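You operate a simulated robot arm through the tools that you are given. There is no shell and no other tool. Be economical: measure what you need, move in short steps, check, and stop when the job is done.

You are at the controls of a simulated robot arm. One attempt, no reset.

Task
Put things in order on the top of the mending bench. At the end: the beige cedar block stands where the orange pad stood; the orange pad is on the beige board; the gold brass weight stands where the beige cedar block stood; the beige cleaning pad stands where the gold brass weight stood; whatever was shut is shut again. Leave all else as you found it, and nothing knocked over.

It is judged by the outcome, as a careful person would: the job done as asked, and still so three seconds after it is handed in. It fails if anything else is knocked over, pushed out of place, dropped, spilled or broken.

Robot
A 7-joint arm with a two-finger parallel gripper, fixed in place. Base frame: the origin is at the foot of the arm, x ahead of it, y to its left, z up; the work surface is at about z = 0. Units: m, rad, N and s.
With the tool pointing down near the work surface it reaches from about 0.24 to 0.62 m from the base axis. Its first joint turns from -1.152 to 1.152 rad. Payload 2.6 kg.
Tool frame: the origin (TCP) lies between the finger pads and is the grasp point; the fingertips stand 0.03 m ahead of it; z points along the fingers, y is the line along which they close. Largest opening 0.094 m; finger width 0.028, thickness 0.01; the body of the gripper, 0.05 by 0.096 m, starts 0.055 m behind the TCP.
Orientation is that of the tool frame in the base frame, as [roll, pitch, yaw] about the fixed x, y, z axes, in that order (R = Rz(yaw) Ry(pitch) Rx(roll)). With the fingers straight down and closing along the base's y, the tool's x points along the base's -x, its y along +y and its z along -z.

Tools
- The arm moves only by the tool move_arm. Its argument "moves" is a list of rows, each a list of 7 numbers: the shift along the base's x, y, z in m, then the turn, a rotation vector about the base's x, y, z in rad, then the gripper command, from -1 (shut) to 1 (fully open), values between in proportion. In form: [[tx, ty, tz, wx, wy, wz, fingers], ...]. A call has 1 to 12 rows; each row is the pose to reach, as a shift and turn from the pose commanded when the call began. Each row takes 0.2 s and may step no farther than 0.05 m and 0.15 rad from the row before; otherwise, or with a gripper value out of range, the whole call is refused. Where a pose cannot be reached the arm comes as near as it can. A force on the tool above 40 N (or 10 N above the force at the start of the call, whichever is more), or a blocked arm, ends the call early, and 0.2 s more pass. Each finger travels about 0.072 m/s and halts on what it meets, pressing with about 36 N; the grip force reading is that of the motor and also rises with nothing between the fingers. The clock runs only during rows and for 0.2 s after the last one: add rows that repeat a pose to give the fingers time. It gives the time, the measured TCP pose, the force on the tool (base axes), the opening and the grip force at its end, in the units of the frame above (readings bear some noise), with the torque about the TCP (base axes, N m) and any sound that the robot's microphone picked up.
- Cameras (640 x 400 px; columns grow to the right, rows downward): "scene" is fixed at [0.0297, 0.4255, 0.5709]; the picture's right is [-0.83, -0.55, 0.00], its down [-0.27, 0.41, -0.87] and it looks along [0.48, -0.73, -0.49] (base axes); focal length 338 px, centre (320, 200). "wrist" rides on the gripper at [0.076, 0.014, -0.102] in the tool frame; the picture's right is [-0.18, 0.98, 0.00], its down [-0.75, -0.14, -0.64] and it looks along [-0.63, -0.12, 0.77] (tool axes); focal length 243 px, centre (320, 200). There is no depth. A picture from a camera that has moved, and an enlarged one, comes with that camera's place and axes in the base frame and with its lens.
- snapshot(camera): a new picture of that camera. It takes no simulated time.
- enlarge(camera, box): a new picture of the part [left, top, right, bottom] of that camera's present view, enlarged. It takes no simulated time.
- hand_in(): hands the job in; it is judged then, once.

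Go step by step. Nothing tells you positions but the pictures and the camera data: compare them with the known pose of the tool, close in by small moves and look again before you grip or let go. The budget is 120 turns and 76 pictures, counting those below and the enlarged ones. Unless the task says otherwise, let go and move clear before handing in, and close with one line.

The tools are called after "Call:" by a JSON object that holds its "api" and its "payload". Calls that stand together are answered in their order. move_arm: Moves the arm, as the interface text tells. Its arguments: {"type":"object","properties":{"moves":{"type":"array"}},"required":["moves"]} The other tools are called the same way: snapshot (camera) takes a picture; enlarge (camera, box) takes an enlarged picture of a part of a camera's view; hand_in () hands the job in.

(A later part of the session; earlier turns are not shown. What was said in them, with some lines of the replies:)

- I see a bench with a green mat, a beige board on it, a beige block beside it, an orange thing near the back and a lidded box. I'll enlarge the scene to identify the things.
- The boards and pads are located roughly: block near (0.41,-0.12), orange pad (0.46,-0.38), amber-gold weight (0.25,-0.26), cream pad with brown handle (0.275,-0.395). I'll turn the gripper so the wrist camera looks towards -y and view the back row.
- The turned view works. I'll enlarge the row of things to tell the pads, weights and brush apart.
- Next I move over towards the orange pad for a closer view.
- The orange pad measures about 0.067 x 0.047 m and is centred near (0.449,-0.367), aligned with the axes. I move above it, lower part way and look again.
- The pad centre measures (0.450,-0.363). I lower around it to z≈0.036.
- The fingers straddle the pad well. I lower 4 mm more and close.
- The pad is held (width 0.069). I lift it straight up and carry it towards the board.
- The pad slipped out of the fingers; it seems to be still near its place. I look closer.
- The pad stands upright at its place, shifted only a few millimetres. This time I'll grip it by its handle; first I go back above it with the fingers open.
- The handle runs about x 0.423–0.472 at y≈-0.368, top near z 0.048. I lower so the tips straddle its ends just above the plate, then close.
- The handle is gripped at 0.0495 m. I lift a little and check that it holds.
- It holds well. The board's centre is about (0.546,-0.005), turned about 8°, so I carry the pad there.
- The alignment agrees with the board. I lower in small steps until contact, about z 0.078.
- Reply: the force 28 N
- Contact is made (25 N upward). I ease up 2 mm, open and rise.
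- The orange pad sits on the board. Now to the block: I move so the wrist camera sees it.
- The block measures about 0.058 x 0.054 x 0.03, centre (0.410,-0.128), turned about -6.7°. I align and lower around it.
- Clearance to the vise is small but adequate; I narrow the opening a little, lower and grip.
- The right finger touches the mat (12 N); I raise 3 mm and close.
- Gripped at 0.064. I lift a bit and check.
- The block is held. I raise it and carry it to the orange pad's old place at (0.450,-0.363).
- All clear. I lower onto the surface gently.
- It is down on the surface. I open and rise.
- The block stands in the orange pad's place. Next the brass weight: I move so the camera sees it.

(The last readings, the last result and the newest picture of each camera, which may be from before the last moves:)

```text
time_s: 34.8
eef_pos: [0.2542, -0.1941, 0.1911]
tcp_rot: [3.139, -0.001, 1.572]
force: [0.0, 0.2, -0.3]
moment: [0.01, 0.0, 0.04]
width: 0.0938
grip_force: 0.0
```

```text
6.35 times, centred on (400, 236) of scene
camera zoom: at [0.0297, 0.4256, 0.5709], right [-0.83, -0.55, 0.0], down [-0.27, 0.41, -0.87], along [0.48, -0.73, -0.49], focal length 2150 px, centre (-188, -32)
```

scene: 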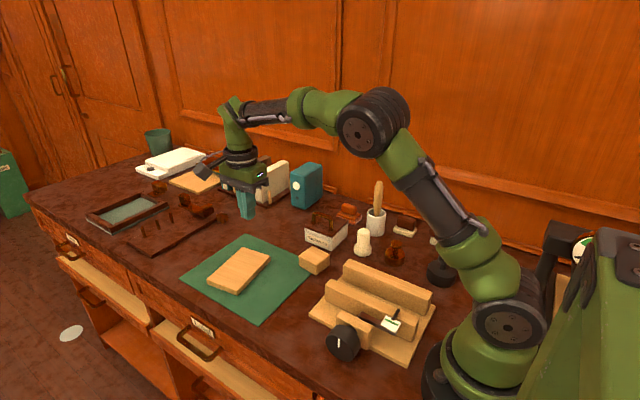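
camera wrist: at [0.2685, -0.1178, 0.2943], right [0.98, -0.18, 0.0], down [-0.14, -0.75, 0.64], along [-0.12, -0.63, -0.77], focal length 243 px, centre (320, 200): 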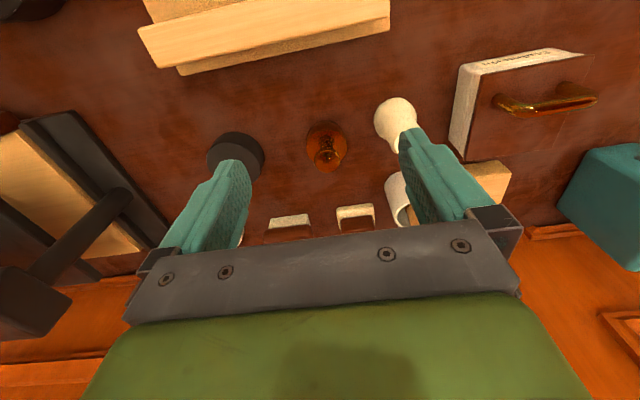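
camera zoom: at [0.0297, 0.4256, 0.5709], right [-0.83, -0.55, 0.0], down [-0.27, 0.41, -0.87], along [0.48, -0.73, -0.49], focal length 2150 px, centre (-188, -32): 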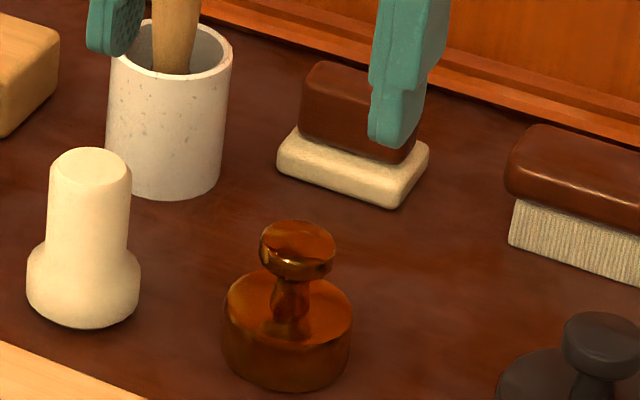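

The brass weight is centred at (0.249,-0.261), its body 0.05 wide and knob 0.03 wide at z≈0.048. I'll grip the knob with a partial opening.

Call:
{"api": "move_arm", "payload": {"moves": [[-0.003, -0.04, 0, 0, 0, 0, 0.4], [-0.005, -0.067, 0, 0, 0, 0, 0.35], [-0.005, -0.067, -0.04, 0, 0, 0, 0.35], [-0.005, -0.067, -0.08, 0, 0, 0, 0.35], [-0.005, -0.067, -0.08, 0, 0, 0, 0.35]]}}

Call:
{"api": "snapshot", "payload": {"camera": "wrist"}}

Call:
{"api": "enlarge", "payload": {"camera": "scene", "box": [330, 180, 490, 280]}}

```text
time_s: 36.0
eef_pos: [0.2508, -0.2617, 0.1112]
tcp_rot: [3.141, 0.0, 1.57]
force: [-0.1, -0.6, -0.3]
moment: [-0.03, 0.02, -0.02]
width: 0.0634
grip_force: 0.1
```

```text
34 pictures are left
camera wrist: at [0.2659, -0.1863, 0.213], right [0.98, -0.18, 0.0], down [-0.14, -0.75, 0.64], along [-0.12, -0.63, -0.77], focal length 243 px, centre (320, 200)
```

wrist: 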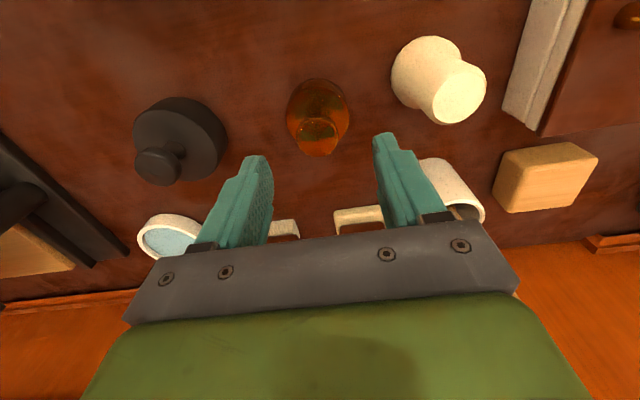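

```text
4.00 times, centred on (410, 230) of scene
camera zoom: at [0.0297, 0.4255, 0.5709], right [-0.83, -0.55, 0.0], down [-0.27, 0.41, -0.87], along [0.48, -0.73, -0.49], focal length 1354 px, centre (-40, 80)
```

zoom: 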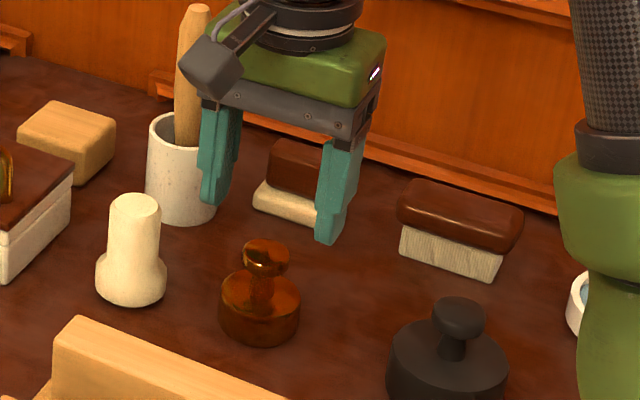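

Aligned. I lower to z 0.060 and close on the knob.

Call:
{"api": "move_arm", "payload": {"moves": [[-0.001, -0.001, -0.03, 0, 0, 0, 0.35], [-0.001, -0.001, -0.051, 0, 0, 0, 0.35], [-0.001, -0.001, -0.051, 0, 0, 0, 0.35], [-0.001, -0.001, -0.051, 0, 0, 0, -1], [-0.001, -0.001, -0.051, 0, 0, 0, -1], [-0.001, -0.001, -0.051, 0, 0, 0, -1]]}}

Call:
{"api": "enlarge", "payload": {"camera": "wrist", "box": [200, 60, 440, 210]}}

```text
time_s: 37.4
eef_pos: [0.2494, -0.2625, 0.0596]
tcp_rot: [-3.142, -0.001, 1.57]
force: [0.6, 0.1, 0.1]
moment: [-0.03, -0.05, 0.02]
width: 0.0299
grip_force: 36.0
```

```text
2.67 times, centred on (320, 135) of wrist
camera zoom: at [0.2636, -0.1865, 0.1625], right [0.98, -0.18, 0.0], down [-0.14, -0.75, 0.64], along [-0.12, -0.63, -0.77], focal length 647 px, centre (320, 373)
```

zoom: 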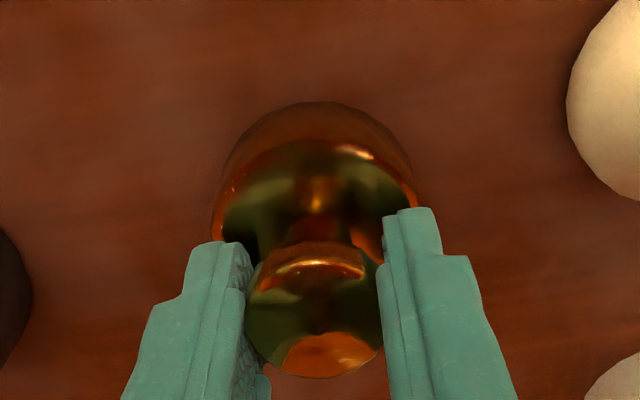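

Knob gripped (0.030). I lift and check.

Call:
{"api": "move_arm", "payload": {"moves": [[0, 0, 0.01, 0, 0, 0, -1], [0, 0, 0.03, 0, 0, 0, -1], [0, 0, 0.06, 0, 0, 0, -1], [0, 0, 0.06, 0, 0, 0, -1]]}}

Call:
{"api": "enlarge", "payload": {"camera": "scene", "box": [330, 180, 490, 280]}}

```text
time_s: 38.4
eef_pos: [0.2504, -0.2623, 0.1217]
tcp_rot: [-3.142, 0.002, 1.571]
force: [0.1, 0.2, -5.7]
moment: [-0.02, 0.01, 0.0]
width: 0.0296
grip_force: 35.9
```

```text
4.00 times, centred on (410, 230) of scene
camera zoom: at [0.0297, 0.4255, 0.5709], right [-0.83, -0.55, 0.0], down [-0.27, 0.41, -0.87], along [0.48, -0.73, -0.49], focal length 1354 px, centre (-40, 80)
```

zoom: 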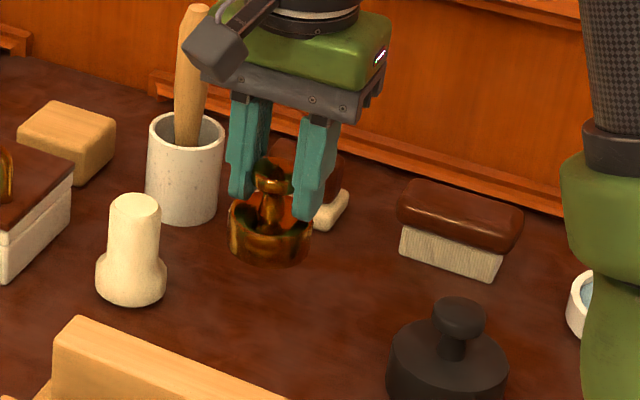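

Held firmly (about 0.6 kg). I raise it and carry it to the block's old place (0.4095,-0.128).

Call:
{"api": "move_arm", "payload": {"moves": [[0, 0, 0.03, 0, 0, 0, -1], [0, 0, 0.06, 0, 0, 0, -1], [0.015, 0.02, 0.07, 0, 0, 0, -1], [0.04, 0.05, 0.07, 0, 0, 0, -1], [0.065, 0.08, 0.07, 0, 0, 0, -1], [0.095, 0.105, 0.07, 0, 0, 0, -1], [0.125, 0.125, 0.07, 0, 0, 0, -1], [0.15, 0.134, 0.06, 0, 0, 0, -1], [0.16, 0.134, 0.03, 0, 0, 0, -1], [0.16, 0.134, 0.0, 0, 0, 0, -1], [0.16, 0.134, -0.025, 0, 0, 0, -1], [0.16, 0.134, -0.025, 0, 0, 0, -1]]}}

Call:
{"api": "snapshot", "payload": {"camera": "wrist"}}

Call:
{"api": "enlarge", "payload": {"camera": "scene", "box": [240, 190, 400, 290]}}

```text
time_s: 41.0
eef_pos: [0.4057, -0.1262, 0.0937]
tcp_rot: [3.141, 0.0, 1.571]
force: [0.0, 0.0, -4.6]
moment: [-0.01, 0.02, 0.03]
width: 0.0296
grip_force: 36.3
```

```text
30 pictures are left
camera wrist: at [0.4203, -0.0503, 0.1957], right [0.98, -0.18, 0.0], down [-0.14, -0.75, 0.64], along [-0.12, -0.63, -0.77], focal length 243 px, centre (320, 200)
```

wrist: 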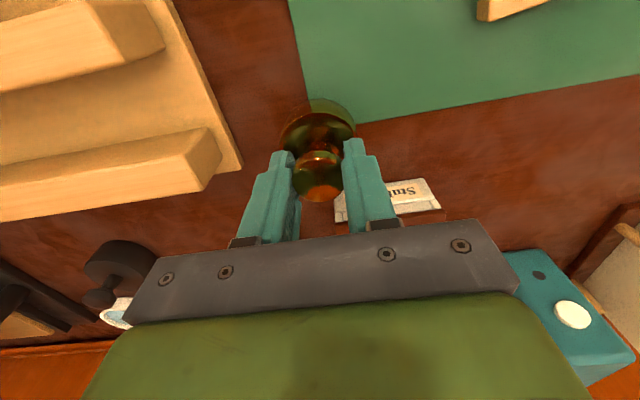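

```text
4.00 times, centred on (320, 240) of scene
camera zoom: at [0.0297, 0.4255, 0.5709], right [-0.83, -0.55, 0.0], down [-0.27, 0.41, -0.87], along [0.48, -0.73, -0.49], focal length 1354 px, centre (320, 40)
```

zoom: 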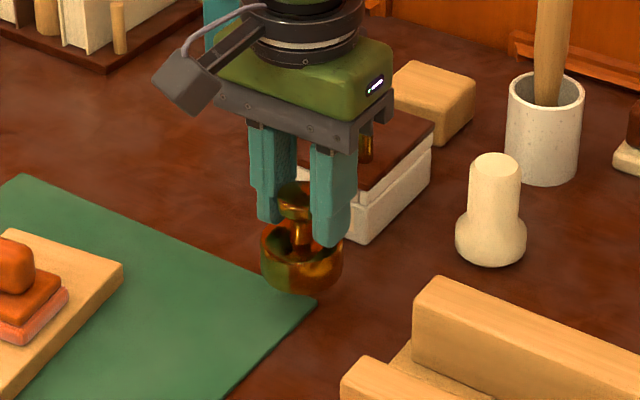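

The mat's corner lies beneath, so the block stood on the mat corner; I set the weight at (0.411,-0.125), well supported. Lowering in small steps.

Call:
{"api": "move_arm", "payload": {"moves": [[0.003, 0.002, -0.012, 0, 0, 0, -1], [0.003, 0.002, -0.022, 0, 0, 0, -1], [0.003, 0.002, -0.027, 0, 0, 0, -1], [0.003, 0.002, -0.029, 0, 0, 0, -1], [0.003, 0.002, -0.029, 0, 0, 0, -1]]}}

```text
time_s: 42.2
eef_pos: [0.4098, -0.1253, 0.0631]
tcp_rot: [3.14, 0.0, 1.572]
force: [0.1, 0.0, -3.7]
moment: [0.01, 0.01, 0.0]
width: 0.0296
grip_force: 35.8
```

Call:
{"api": "move_arm", "payload": {"moves": [[0.001, 0, -0.001, 0, 0, 0, -1], [0.001, 0, -0.002, 0, 0, 0, -1], [0.001, 0, -0.002, 0, 0, 0, -1]]}}

```text
time_s: 43.0
eef_pos: [0.4113, -0.1252, 0.0645]
tcp_rot: [-3.141, 0.0, 1.571]
force: [-0.3, -0.2, -4.4]
moment: [0.02, -0.01, -0.03]
width: 0.0295
grip_force: 36.0
```

Call:
{"api": "move_arm", "payload": {"moves": [[0, 0, -0.001, 0, 0, 0, -1], [0, 0, -0.002, 0, 0, 0, -1], [0, 0, -0.002, 0, 0, 0, -1]]}}

Call:
{"api": "enlarge", "payload": {"camera": "scene", "box": [270, 210, 350, 260]}}

```text
time_s: 43.8
eef_pos: [0.4108, -0.124, 0.0643]
tcp_rot: [-3.141, 0.0, 1.567]
force: [-12.8, 3.1, 19.2]
moment: [-0.08, 0.41, -0.07]
width: 0.0298
grip_force: 35.9
```

```text
8.00 times, centred on (310, 235) of scene
camera zoom: at [0.0296, 0.4256, 0.5709], right [-0.83, -0.55, 0.0], down [-0.27, 0.41, -0.87], along [0.48, -0.73, -0.49], focal length 2708 px, centre (400, -80)
```

zoom: 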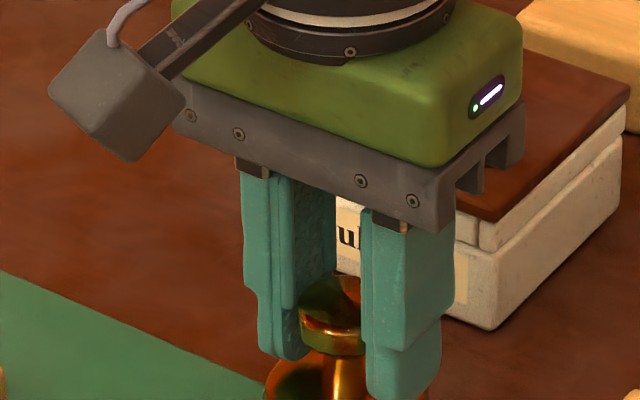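

Contact now (19 N upward). I ease up 1 mm, open a little and rise.

Call:
{"api": "move_arm", "payload": {"moves": [[0, 0, 0.001, 0, 0, 0, -1], [0, 0, 0.001, 0, 0, 0, 0.1], [0, 0, 0.001, 0, 0, 0, 0.35], [0, 0, 0.001, 0, 0, 0, 0.35], [0, 0, 0.02, 0, 0, 0, 0.35], [0, 0, 0.06, 0, 0, 0, 0.35], [0, 0, 0.105, 0, 0, 0, 0.5]]}}

Call:
{"api": "enlarge", "payload": {"camera": "scene", "box": [230, 190, 390, 290]}}

Call:
{"api": "snapshot", "payload": {"camera": "wrist"}}

```text
time_s: 45.4
eef_pos: [0.413, -0.1268, 0.1711]
tcp_rot: [-3.141, 0.0, 1.571]
force: [0.0, 0.2, -0.7]
moment: [0.01, -0.03, 0.03]
width: 0.0702
grip_force: 0.1
```

```text
4.00 times, centred on (310, 240) of scene
camera zoom: at [0.0297, 0.4255, 0.5709], right [-0.83, -0.55, 0.0], down [-0.27, 0.41, -0.87], along [0.48, -0.73, -0.49], focal length 1354 px, centre (360, 40)
```

zoom: 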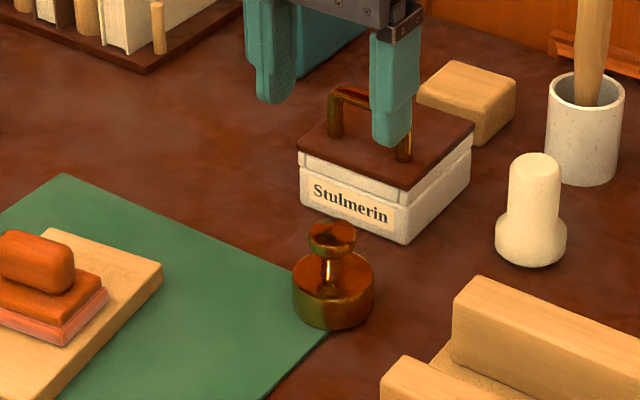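

```text
26 pictures are left
camera wrist: at [0.4273, -0.0503, 0.273], right [0.98, -0.18, 0.0], down [-0.14, -0.75, 0.64], along [-0.12, -0.63, -0.77], focal length 243 px, centre (320, 200)
```

wrist: 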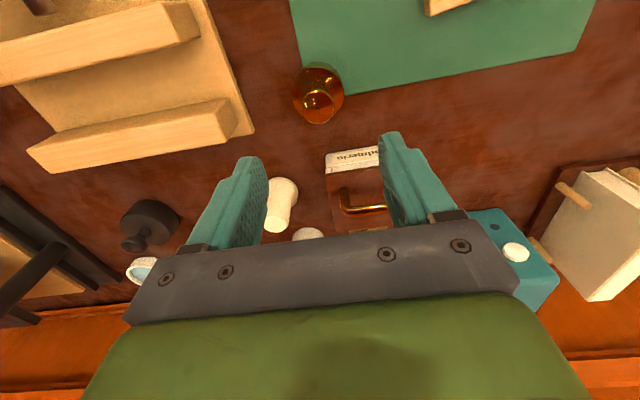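

The weight stands on the block's old spot. Now to the cream cleaning pad near (0.275,-0.395).

Call:
{"api": "move_arm", "payload": {"moves": [[0, 0, 0.04, 0, 0, 0, 0.6], [-0.03, -0.02, 0.05, 0, 0, 0, 0.6], [-0.065, -0.045, 0.05, 0, 0, 0, 0.6], [-0.1, -0.07, 0.05, 0, 0, 0, 0.6], [-0.13, -0.1, 0.05, 0, 0, 0, 0.6], [-0.138, -0.145, 0.05, 0, 0, 0, 0.6], [-0.138, -0.185, 0.04, 0, 0, 0, 0.6], [-0.138, -0.203, 0.02, 0, 0, 0, 0.6], [-0.138, -0.203, 0.02, 0, 0, 0, 0.6]]}}

Call:
{"api": "snapshot", "payload": {"camera": "wrist"}}

```text
time_s: 47.4
eef_pos: [0.2743, -0.3278, 0.1853]
tcp_rot: [-3.141, -0.001, 1.57]
force: [-0.2, 0.1, -0.6]
moment: [0.03, 0.03, 0.0]
width: 0.0751
grip_force: 0.0
```

```text
25 pictures are left
camera wrist: at [0.2882, -0.2509, 0.2882], right [0.98, -0.18, 0.0], down [-0.14, -0.75, 0.64], along [-0.12, -0.63, -0.77], focal length 243 px, centre (320, 200)
```

wrist: 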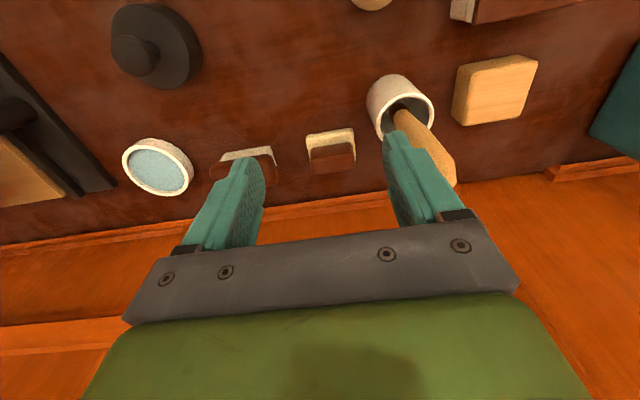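

Call:
{"api": "enlarge", "payload": {"camera": "wrist", "box": [270, 110, 398, 190]}}

Call:
{"api": "enlarge", "payload": {"camera": "scene", "box": [350, 190, 478, 270]}}

```text
5.00 times, centred on (334, 150) of wrist
camera zoom: at [0.2882, -0.2509, 0.2882], right [0.98, -0.18, 0.0], down [-0.14, -0.75, 0.64], along [-0.12, -0.63, -0.77], focal length 1213 px, centre (250, 450)
```

zoom: 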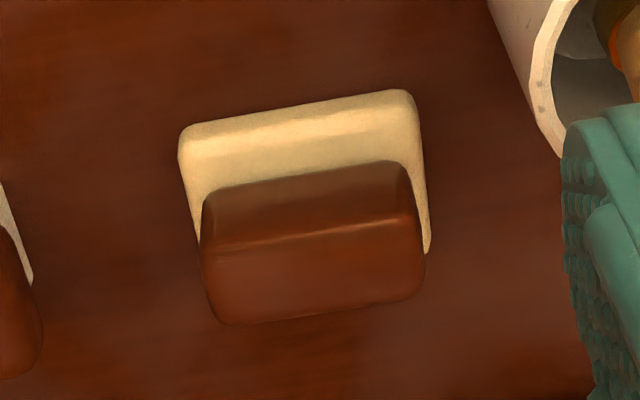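

```text
5.00 times, centred on (414, 230) of scene
camera zoom: at [0.0297, 0.4255, 0.5709], right [-0.83, -0.55, 0.0], down [-0.27, 0.41, -0.87], along [0.48, -0.73, -0.49], focal length 1693 px, centre (-150, 50)
```

zoom: 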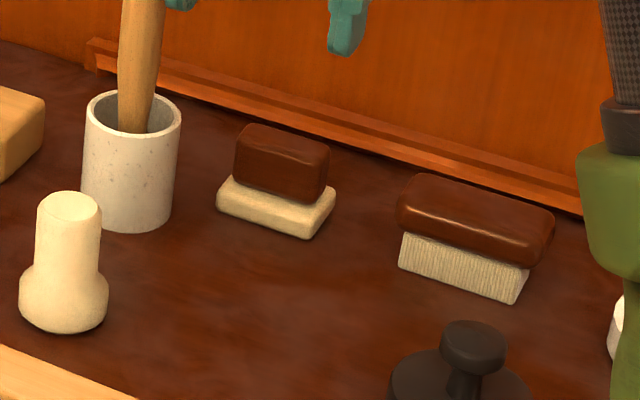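

The cleaning pad is centred at (0.2755,-0.398), handle 0.05 long, top near z 0.05. I move above and lower part way.

Call:
{"api": "move_arm", "payload": {"moves": [[0.001, -0.035, 0, 0, 0, 0, 0.45], [0.001, -0.07, 0, 0, 0, 0, 0.4], [0.001, -0.07, -0.04, 0, 0, 0, 0.4], [0.001, -0.07, -0.075, 0, 0, 0, 0.4], [0.001, -0.07, -0.075, 0, 0, 0, 0.4]]}}

Call:
{"api": "snapshot", "payload": {"camera": "wrist"}}

Call:
{"api": "enlarge", "payload": {"camera": "scene", "box": [340, 160, 468, 240]}}

```text
time_s: 48.6
eef_pos: [0.2746, -0.3958, 0.1121]
tcp_rot: [-3.14, 0.0, 1.571]
force: [-0.6, -0.2, 0.5]
moment: [0.01, 0.01, 0.01]
width: 0.0658
grip_force: 0.0
```

```text
22 pictures are left
camera wrist: at [0.2892, -0.3206, 0.2141], right [0.98, -0.18, 0.0], down [-0.14, -0.75, 0.64], along [-0.12, -0.63, -0.77], focal length 243 px, centre (320, 200)
```

wrist: 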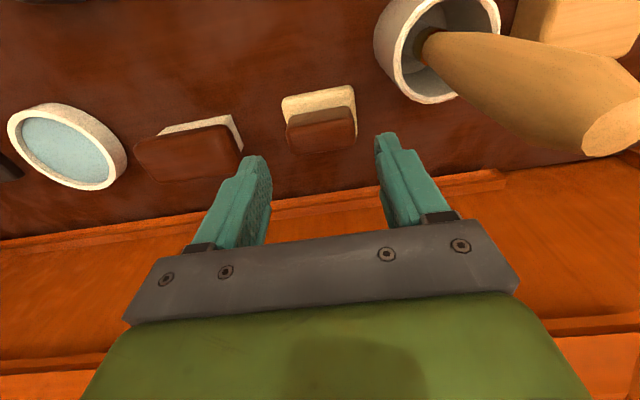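

```text
5.00 times, centred on (404, 200) of scene
camera zoom: at [0.0297, 0.4255, 0.5709], right [-0.83, -0.55, 0.0], down [-0.27, 0.41, -0.87], along [0.48, -0.73, -0.49], focal length 1693 px, centre (-100, 200)
```

zoom: 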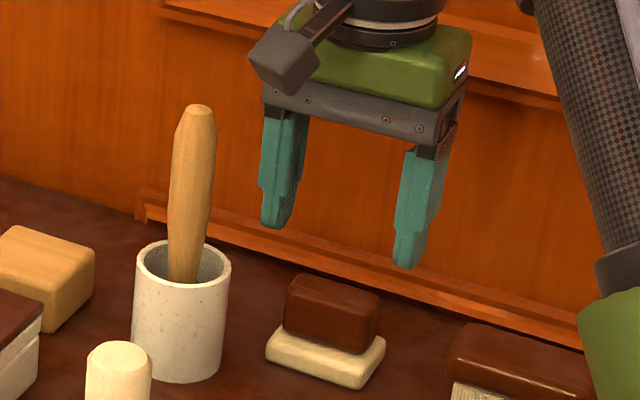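

Aligned. I lower to z 0.060 and close on the handle.

Call:
{"api": "move_arm", "payload": {"moves": [[0.001, 0, -0.025, 0, 0, 0, 0.4], [0.001, 0, -0.045, 0, 0, 0, 0.4], [0.001, 0, -0.052, 0, 0, 0, 0.4], [0.001, 0, -0.052, 0, 0, 0, -1], [0.001, 0, -0.052, 0, 0, 0, -1], [0.001, 0, -0.052, 0, 0, 0, -1]]}}

Call:
{"api": "snapshot", "payload": {"camera": "wrist"}}

```text
time_s: 50.0
eef_pos: [0.2756, -0.3958, 0.0602]
tcp_rot: [3.141, 0.001, 1.57]
force: [-0.4, -0.2, 0.0]
moment: [-0.04, 0.02, -0.01]
width: 0.0508
grip_force: 35.5
```

```text
20 pictures are left
camera wrist: at [0.2897, -0.3196, 0.1629], right [0.98, -0.18, 0.0], down [-0.14, -0.75, 0.64], along [-0.12, -0.63, -0.77], focal length 243 px, centre (320, 200)
```

wrist: 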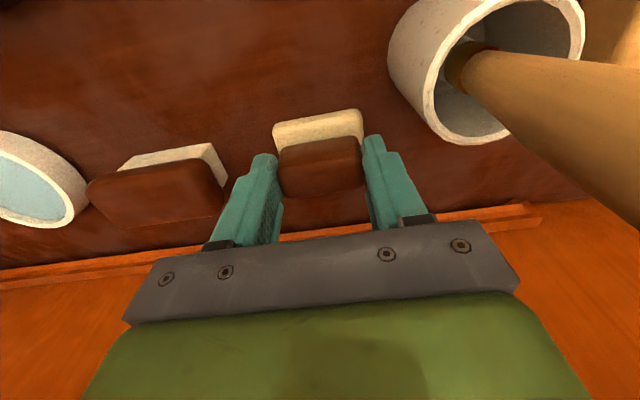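

Gripped at 0.051. I lift and check.

Call:
{"api": "move_arm", "payload": {"moves": [[0, 0, 0.01, 0, 0, 0, -1], [0, 0, 0.03, 0, 0, 0, -1], [0, 0, 0.06, 0, 0, 0, -1]]}}

Call:
{"api": "enlarge", "payload": {"camera": "scene", "box": [340, 170, 468, 250]}}

```text
time_s: 50.8
eef_pos: [0.2734, -0.3958, 0.1195]
tcp_rot: [3.141, 0.001, 1.572]
force: [0.0, 0.0, -0.4]
moment: [0.01, 0.02, -0.04]
width: 0.0507
grip_force: 36.0
```

```text
5.00 times, centred on (404, 210) of scene
camera zoom: at [0.0297, 0.4255, 0.5709], right [-0.83, -0.55, 0.0], down [-0.27, 0.41, -0.87], along [0.48, -0.73, -0.49], focal length 1693 px, centre (-100, 150)
```

zoom: 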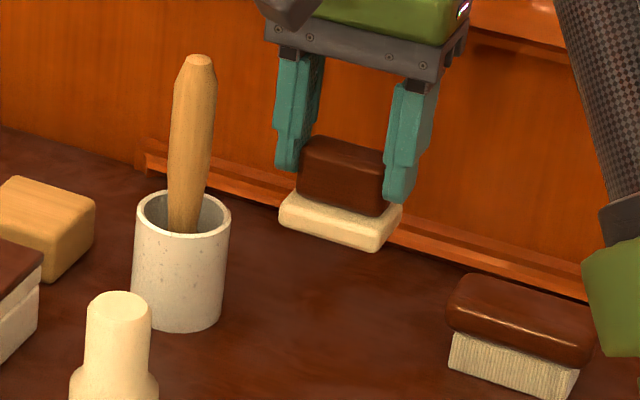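

Held. I carry it to the weight's old place (0.249,-0.261).

Call:
{"api": "move_arm", "payload": {"moves": [[0, 0.03, 0.02, 0, 0, 0, -1], [-0.008, 0.065, 0.02, 0, 0, 0, -1], [-0.018, 0.1, 0.02, 0, 0, 0, -1], [-0.0265, 0.137, 0.01, 0, 0, 0, -1], [-0.0265, 0.137, -0.02, 0, 0, 0, -1], [-0.0265, 0.137, -0.045, 0, 0, 0, -1], [-0.0265, 0.137, -0.045, 0, 0, 0, -1]]}}

Call:
{"api": "snapshot", "payload": {"camera": "wrist"}}

Call:
{"api": "enlarge", "payload": {"camera": "scene", "box": [330, 200, 458, 280]}}

```text
time_s: 52.4
eef_pos: [0.2516, -0.2584, 0.0756]
tcp_rot: [3.14, 0.0, 1.571]
force: [-0.1, 1.0, -0.4]
moment: [0.01, -0.04, 0.03]
width: 0.0509
grip_force: 35.8
```

```text
18 pictures are left
camera wrist: at [0.2661, -0.1823, 0.178], right [0.98, -0.18, 0.0], down [-0.14, -0.75, 0.64], along [-0.12, -0.63, -0.77], focal length 243 px, centre (320, 200)
```

wrist: 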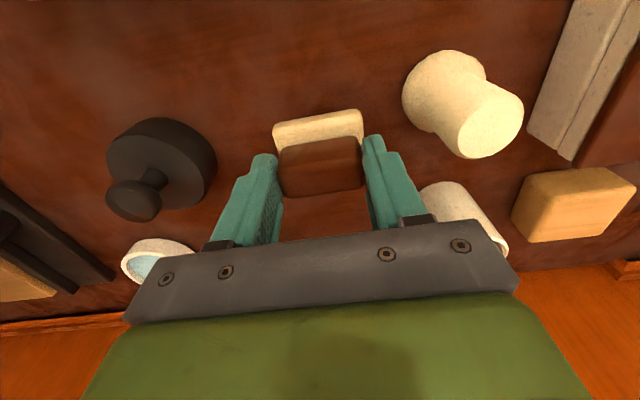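

```text
5.00 times, centred on (394, 240) of scene
camera zoom: at [0.0297, 0.4255, 0.5709], right [-0.83, -0.55, 0.0], down [-0.27, 0.41, -0.87], along [0.48, -0.73, -0.49], focal length 1693 px, centre (-50, 0)
```

zoom: 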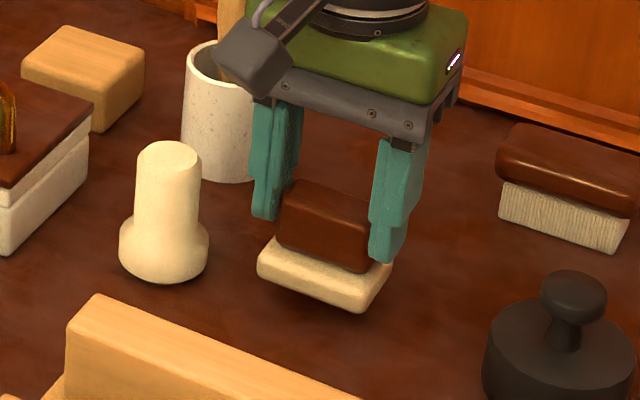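

In place above the spot. I lower gently to the surface.

Call:
{"api": "move_arm", "payload": {"moves": [[-0.001, 0, -0.008, 0, 0, 0, -1], [-0.001, 0, -0.013, 0, 0, 0, -1], [-0.001, 0, -0.0155, 0, 0, 0, -1], [-0.001, 0, -0.0155, 0, 0, 0, -1]]}}

```text
time_s: 53.4
eef_pos: [0.2502, -0.2608, 0.0601]
tcp_rot: [3.14, 0.001, 1.569]
force: [0.2, -0.6, -1.5]
moment: [-0.01, 0.03, -0.03]
width: 0.0509
grip_force: 36.2
```

Call:
{"api": "move_arm", "payload": {"moves": [[0, 0.001, -0.001, 0, 0, 0, -1], [0, 0.001, -0.002, 0, 0, 0, -1], [0, 0.001, -0.002, 0, 0, 0, -1]]}}

```text
time_s: 54.2
eef_pos: [0.2496, -0.2598, 0.0597]
tcp_rot: [3.139, 0.0, 1.568]
force: [-4.5, 7.4, 34.5]
moment: [0.3, 0.29, -0.06]
width: 0.0508
grip_force: 35.9
```

It is down. I ease up 1.5 mm, open and rise.

Call:
{"api": "move_arm", "payload": {"moves": [[0, 0, 0.0015, 0, 0, 0, -1], [0, 0, 0.0015, 0, 0, 0, 0.2], [0, 0, 0.0015, 0, 0, 0, 0.45], [0, 0, 0.0015, 0, 0, 0, 0.45], [0, 0, 0.03, 0, 0, 0, 0.45], [0, 0, 0.07, 0, 0, 0, 0.45], [0, 0, 0.115, 0, 0, 0, 0.45], [0, 0.03, 0.15, 0, 0, 0, 0.45], [0.02, 0.06, 0.17, 0, 0, 0, 0.6], [0.06, 0.08, 0.18, 0, 0, 0, 1]]}}

Call:
{"api": "snapshot", "payload": {"camera": "scene"}}

Call:
{"api": "enlarge", "payload": {"camera": "scene", "box": [280, 170, 480, 295]}}

Call:
{"api": "enlarge", "payload": {"camera": "scene", "box": [285, 220, 365, 270]}}

Call:
{"api": "snapshot", "payload": {"camera": "wrist"}}

```text
time_s: 56.4
eef_pos: [0.3073, -0.1852, 0.238]
tcp_rot: [3.14, 0.0, 1.571]
force: [-0.4, -0.3, -0.5]
moment: [0.01, -0.01, -0.01]
width: 0.094
grip_force: 0.2
```

```text
16 pictures are left
```

scene: 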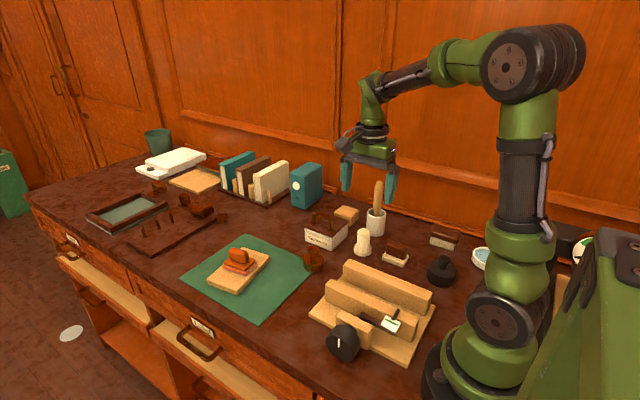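

```text
3.20 times, centred on (380, 232) of scene
camera zoom: at [0.0296, 0.4255, 0.5709], right [-0.83, -0.55, 0.0], down [-0.27, 0.41, -0.87], along [0.48, -0.73, -0.49], focal length 1083 px, centre (128, 96)
```

zoom: 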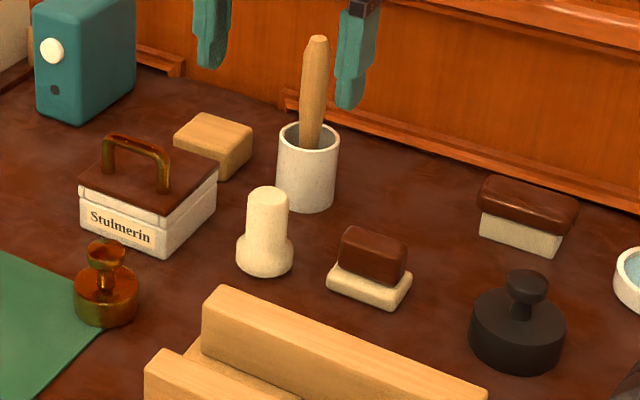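

```text
8.00 times, centred on (325, 245) of scene
camera zoom: at [0.0296, 0.4255, 0.5709], right [-0.83, -0.55, 0.0], down [-0.27, 0.41, -0.87], along [0.48, -0.73, -0.49], focal length 2708 px, centre (280, -160)
```

zoom: 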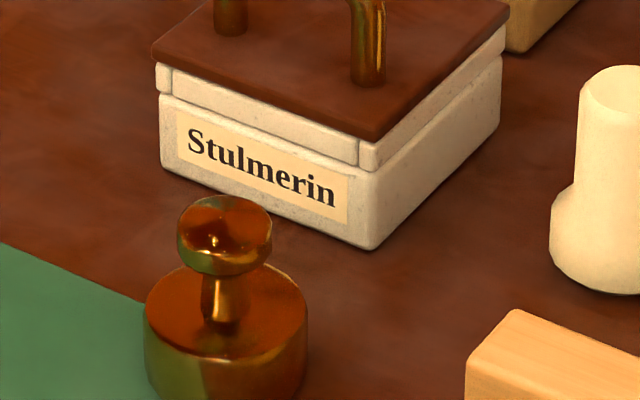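

```text
13 pictures are left
camera wrist: at [0.3216, -0.108, 0.3408], right [0.98, -0.18, 0.0], down [-0.14, -0.75, 0.64], along [-0.12, -0.63, -0.77], focal length 243 px, centre (320, 200)
```

wrist: 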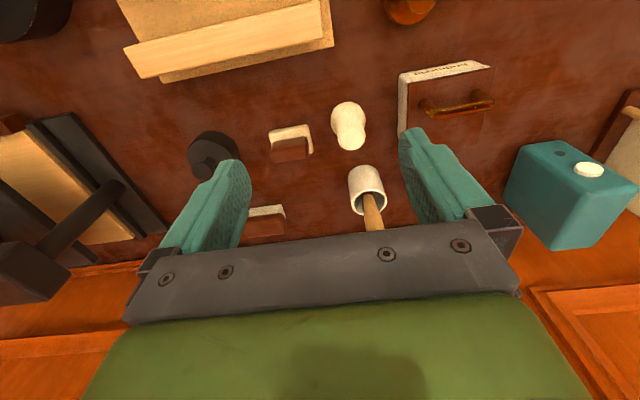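

All four pieces stand in their places, upright. The box was never opened, nothing else looks moved, and the gripper is clear, so I hand in.

Call:
{"api": "hand_in", "payload": {}}

```text
The job is handed in.
```

I handed the job in with all four things in their places and everything upright. The orange pad slipped out of the gripper on my first try; it landed upright a few millimetres off its spot, and I picked it up again by the handle. Nothing had to be opened, so everything shut stayed shut.
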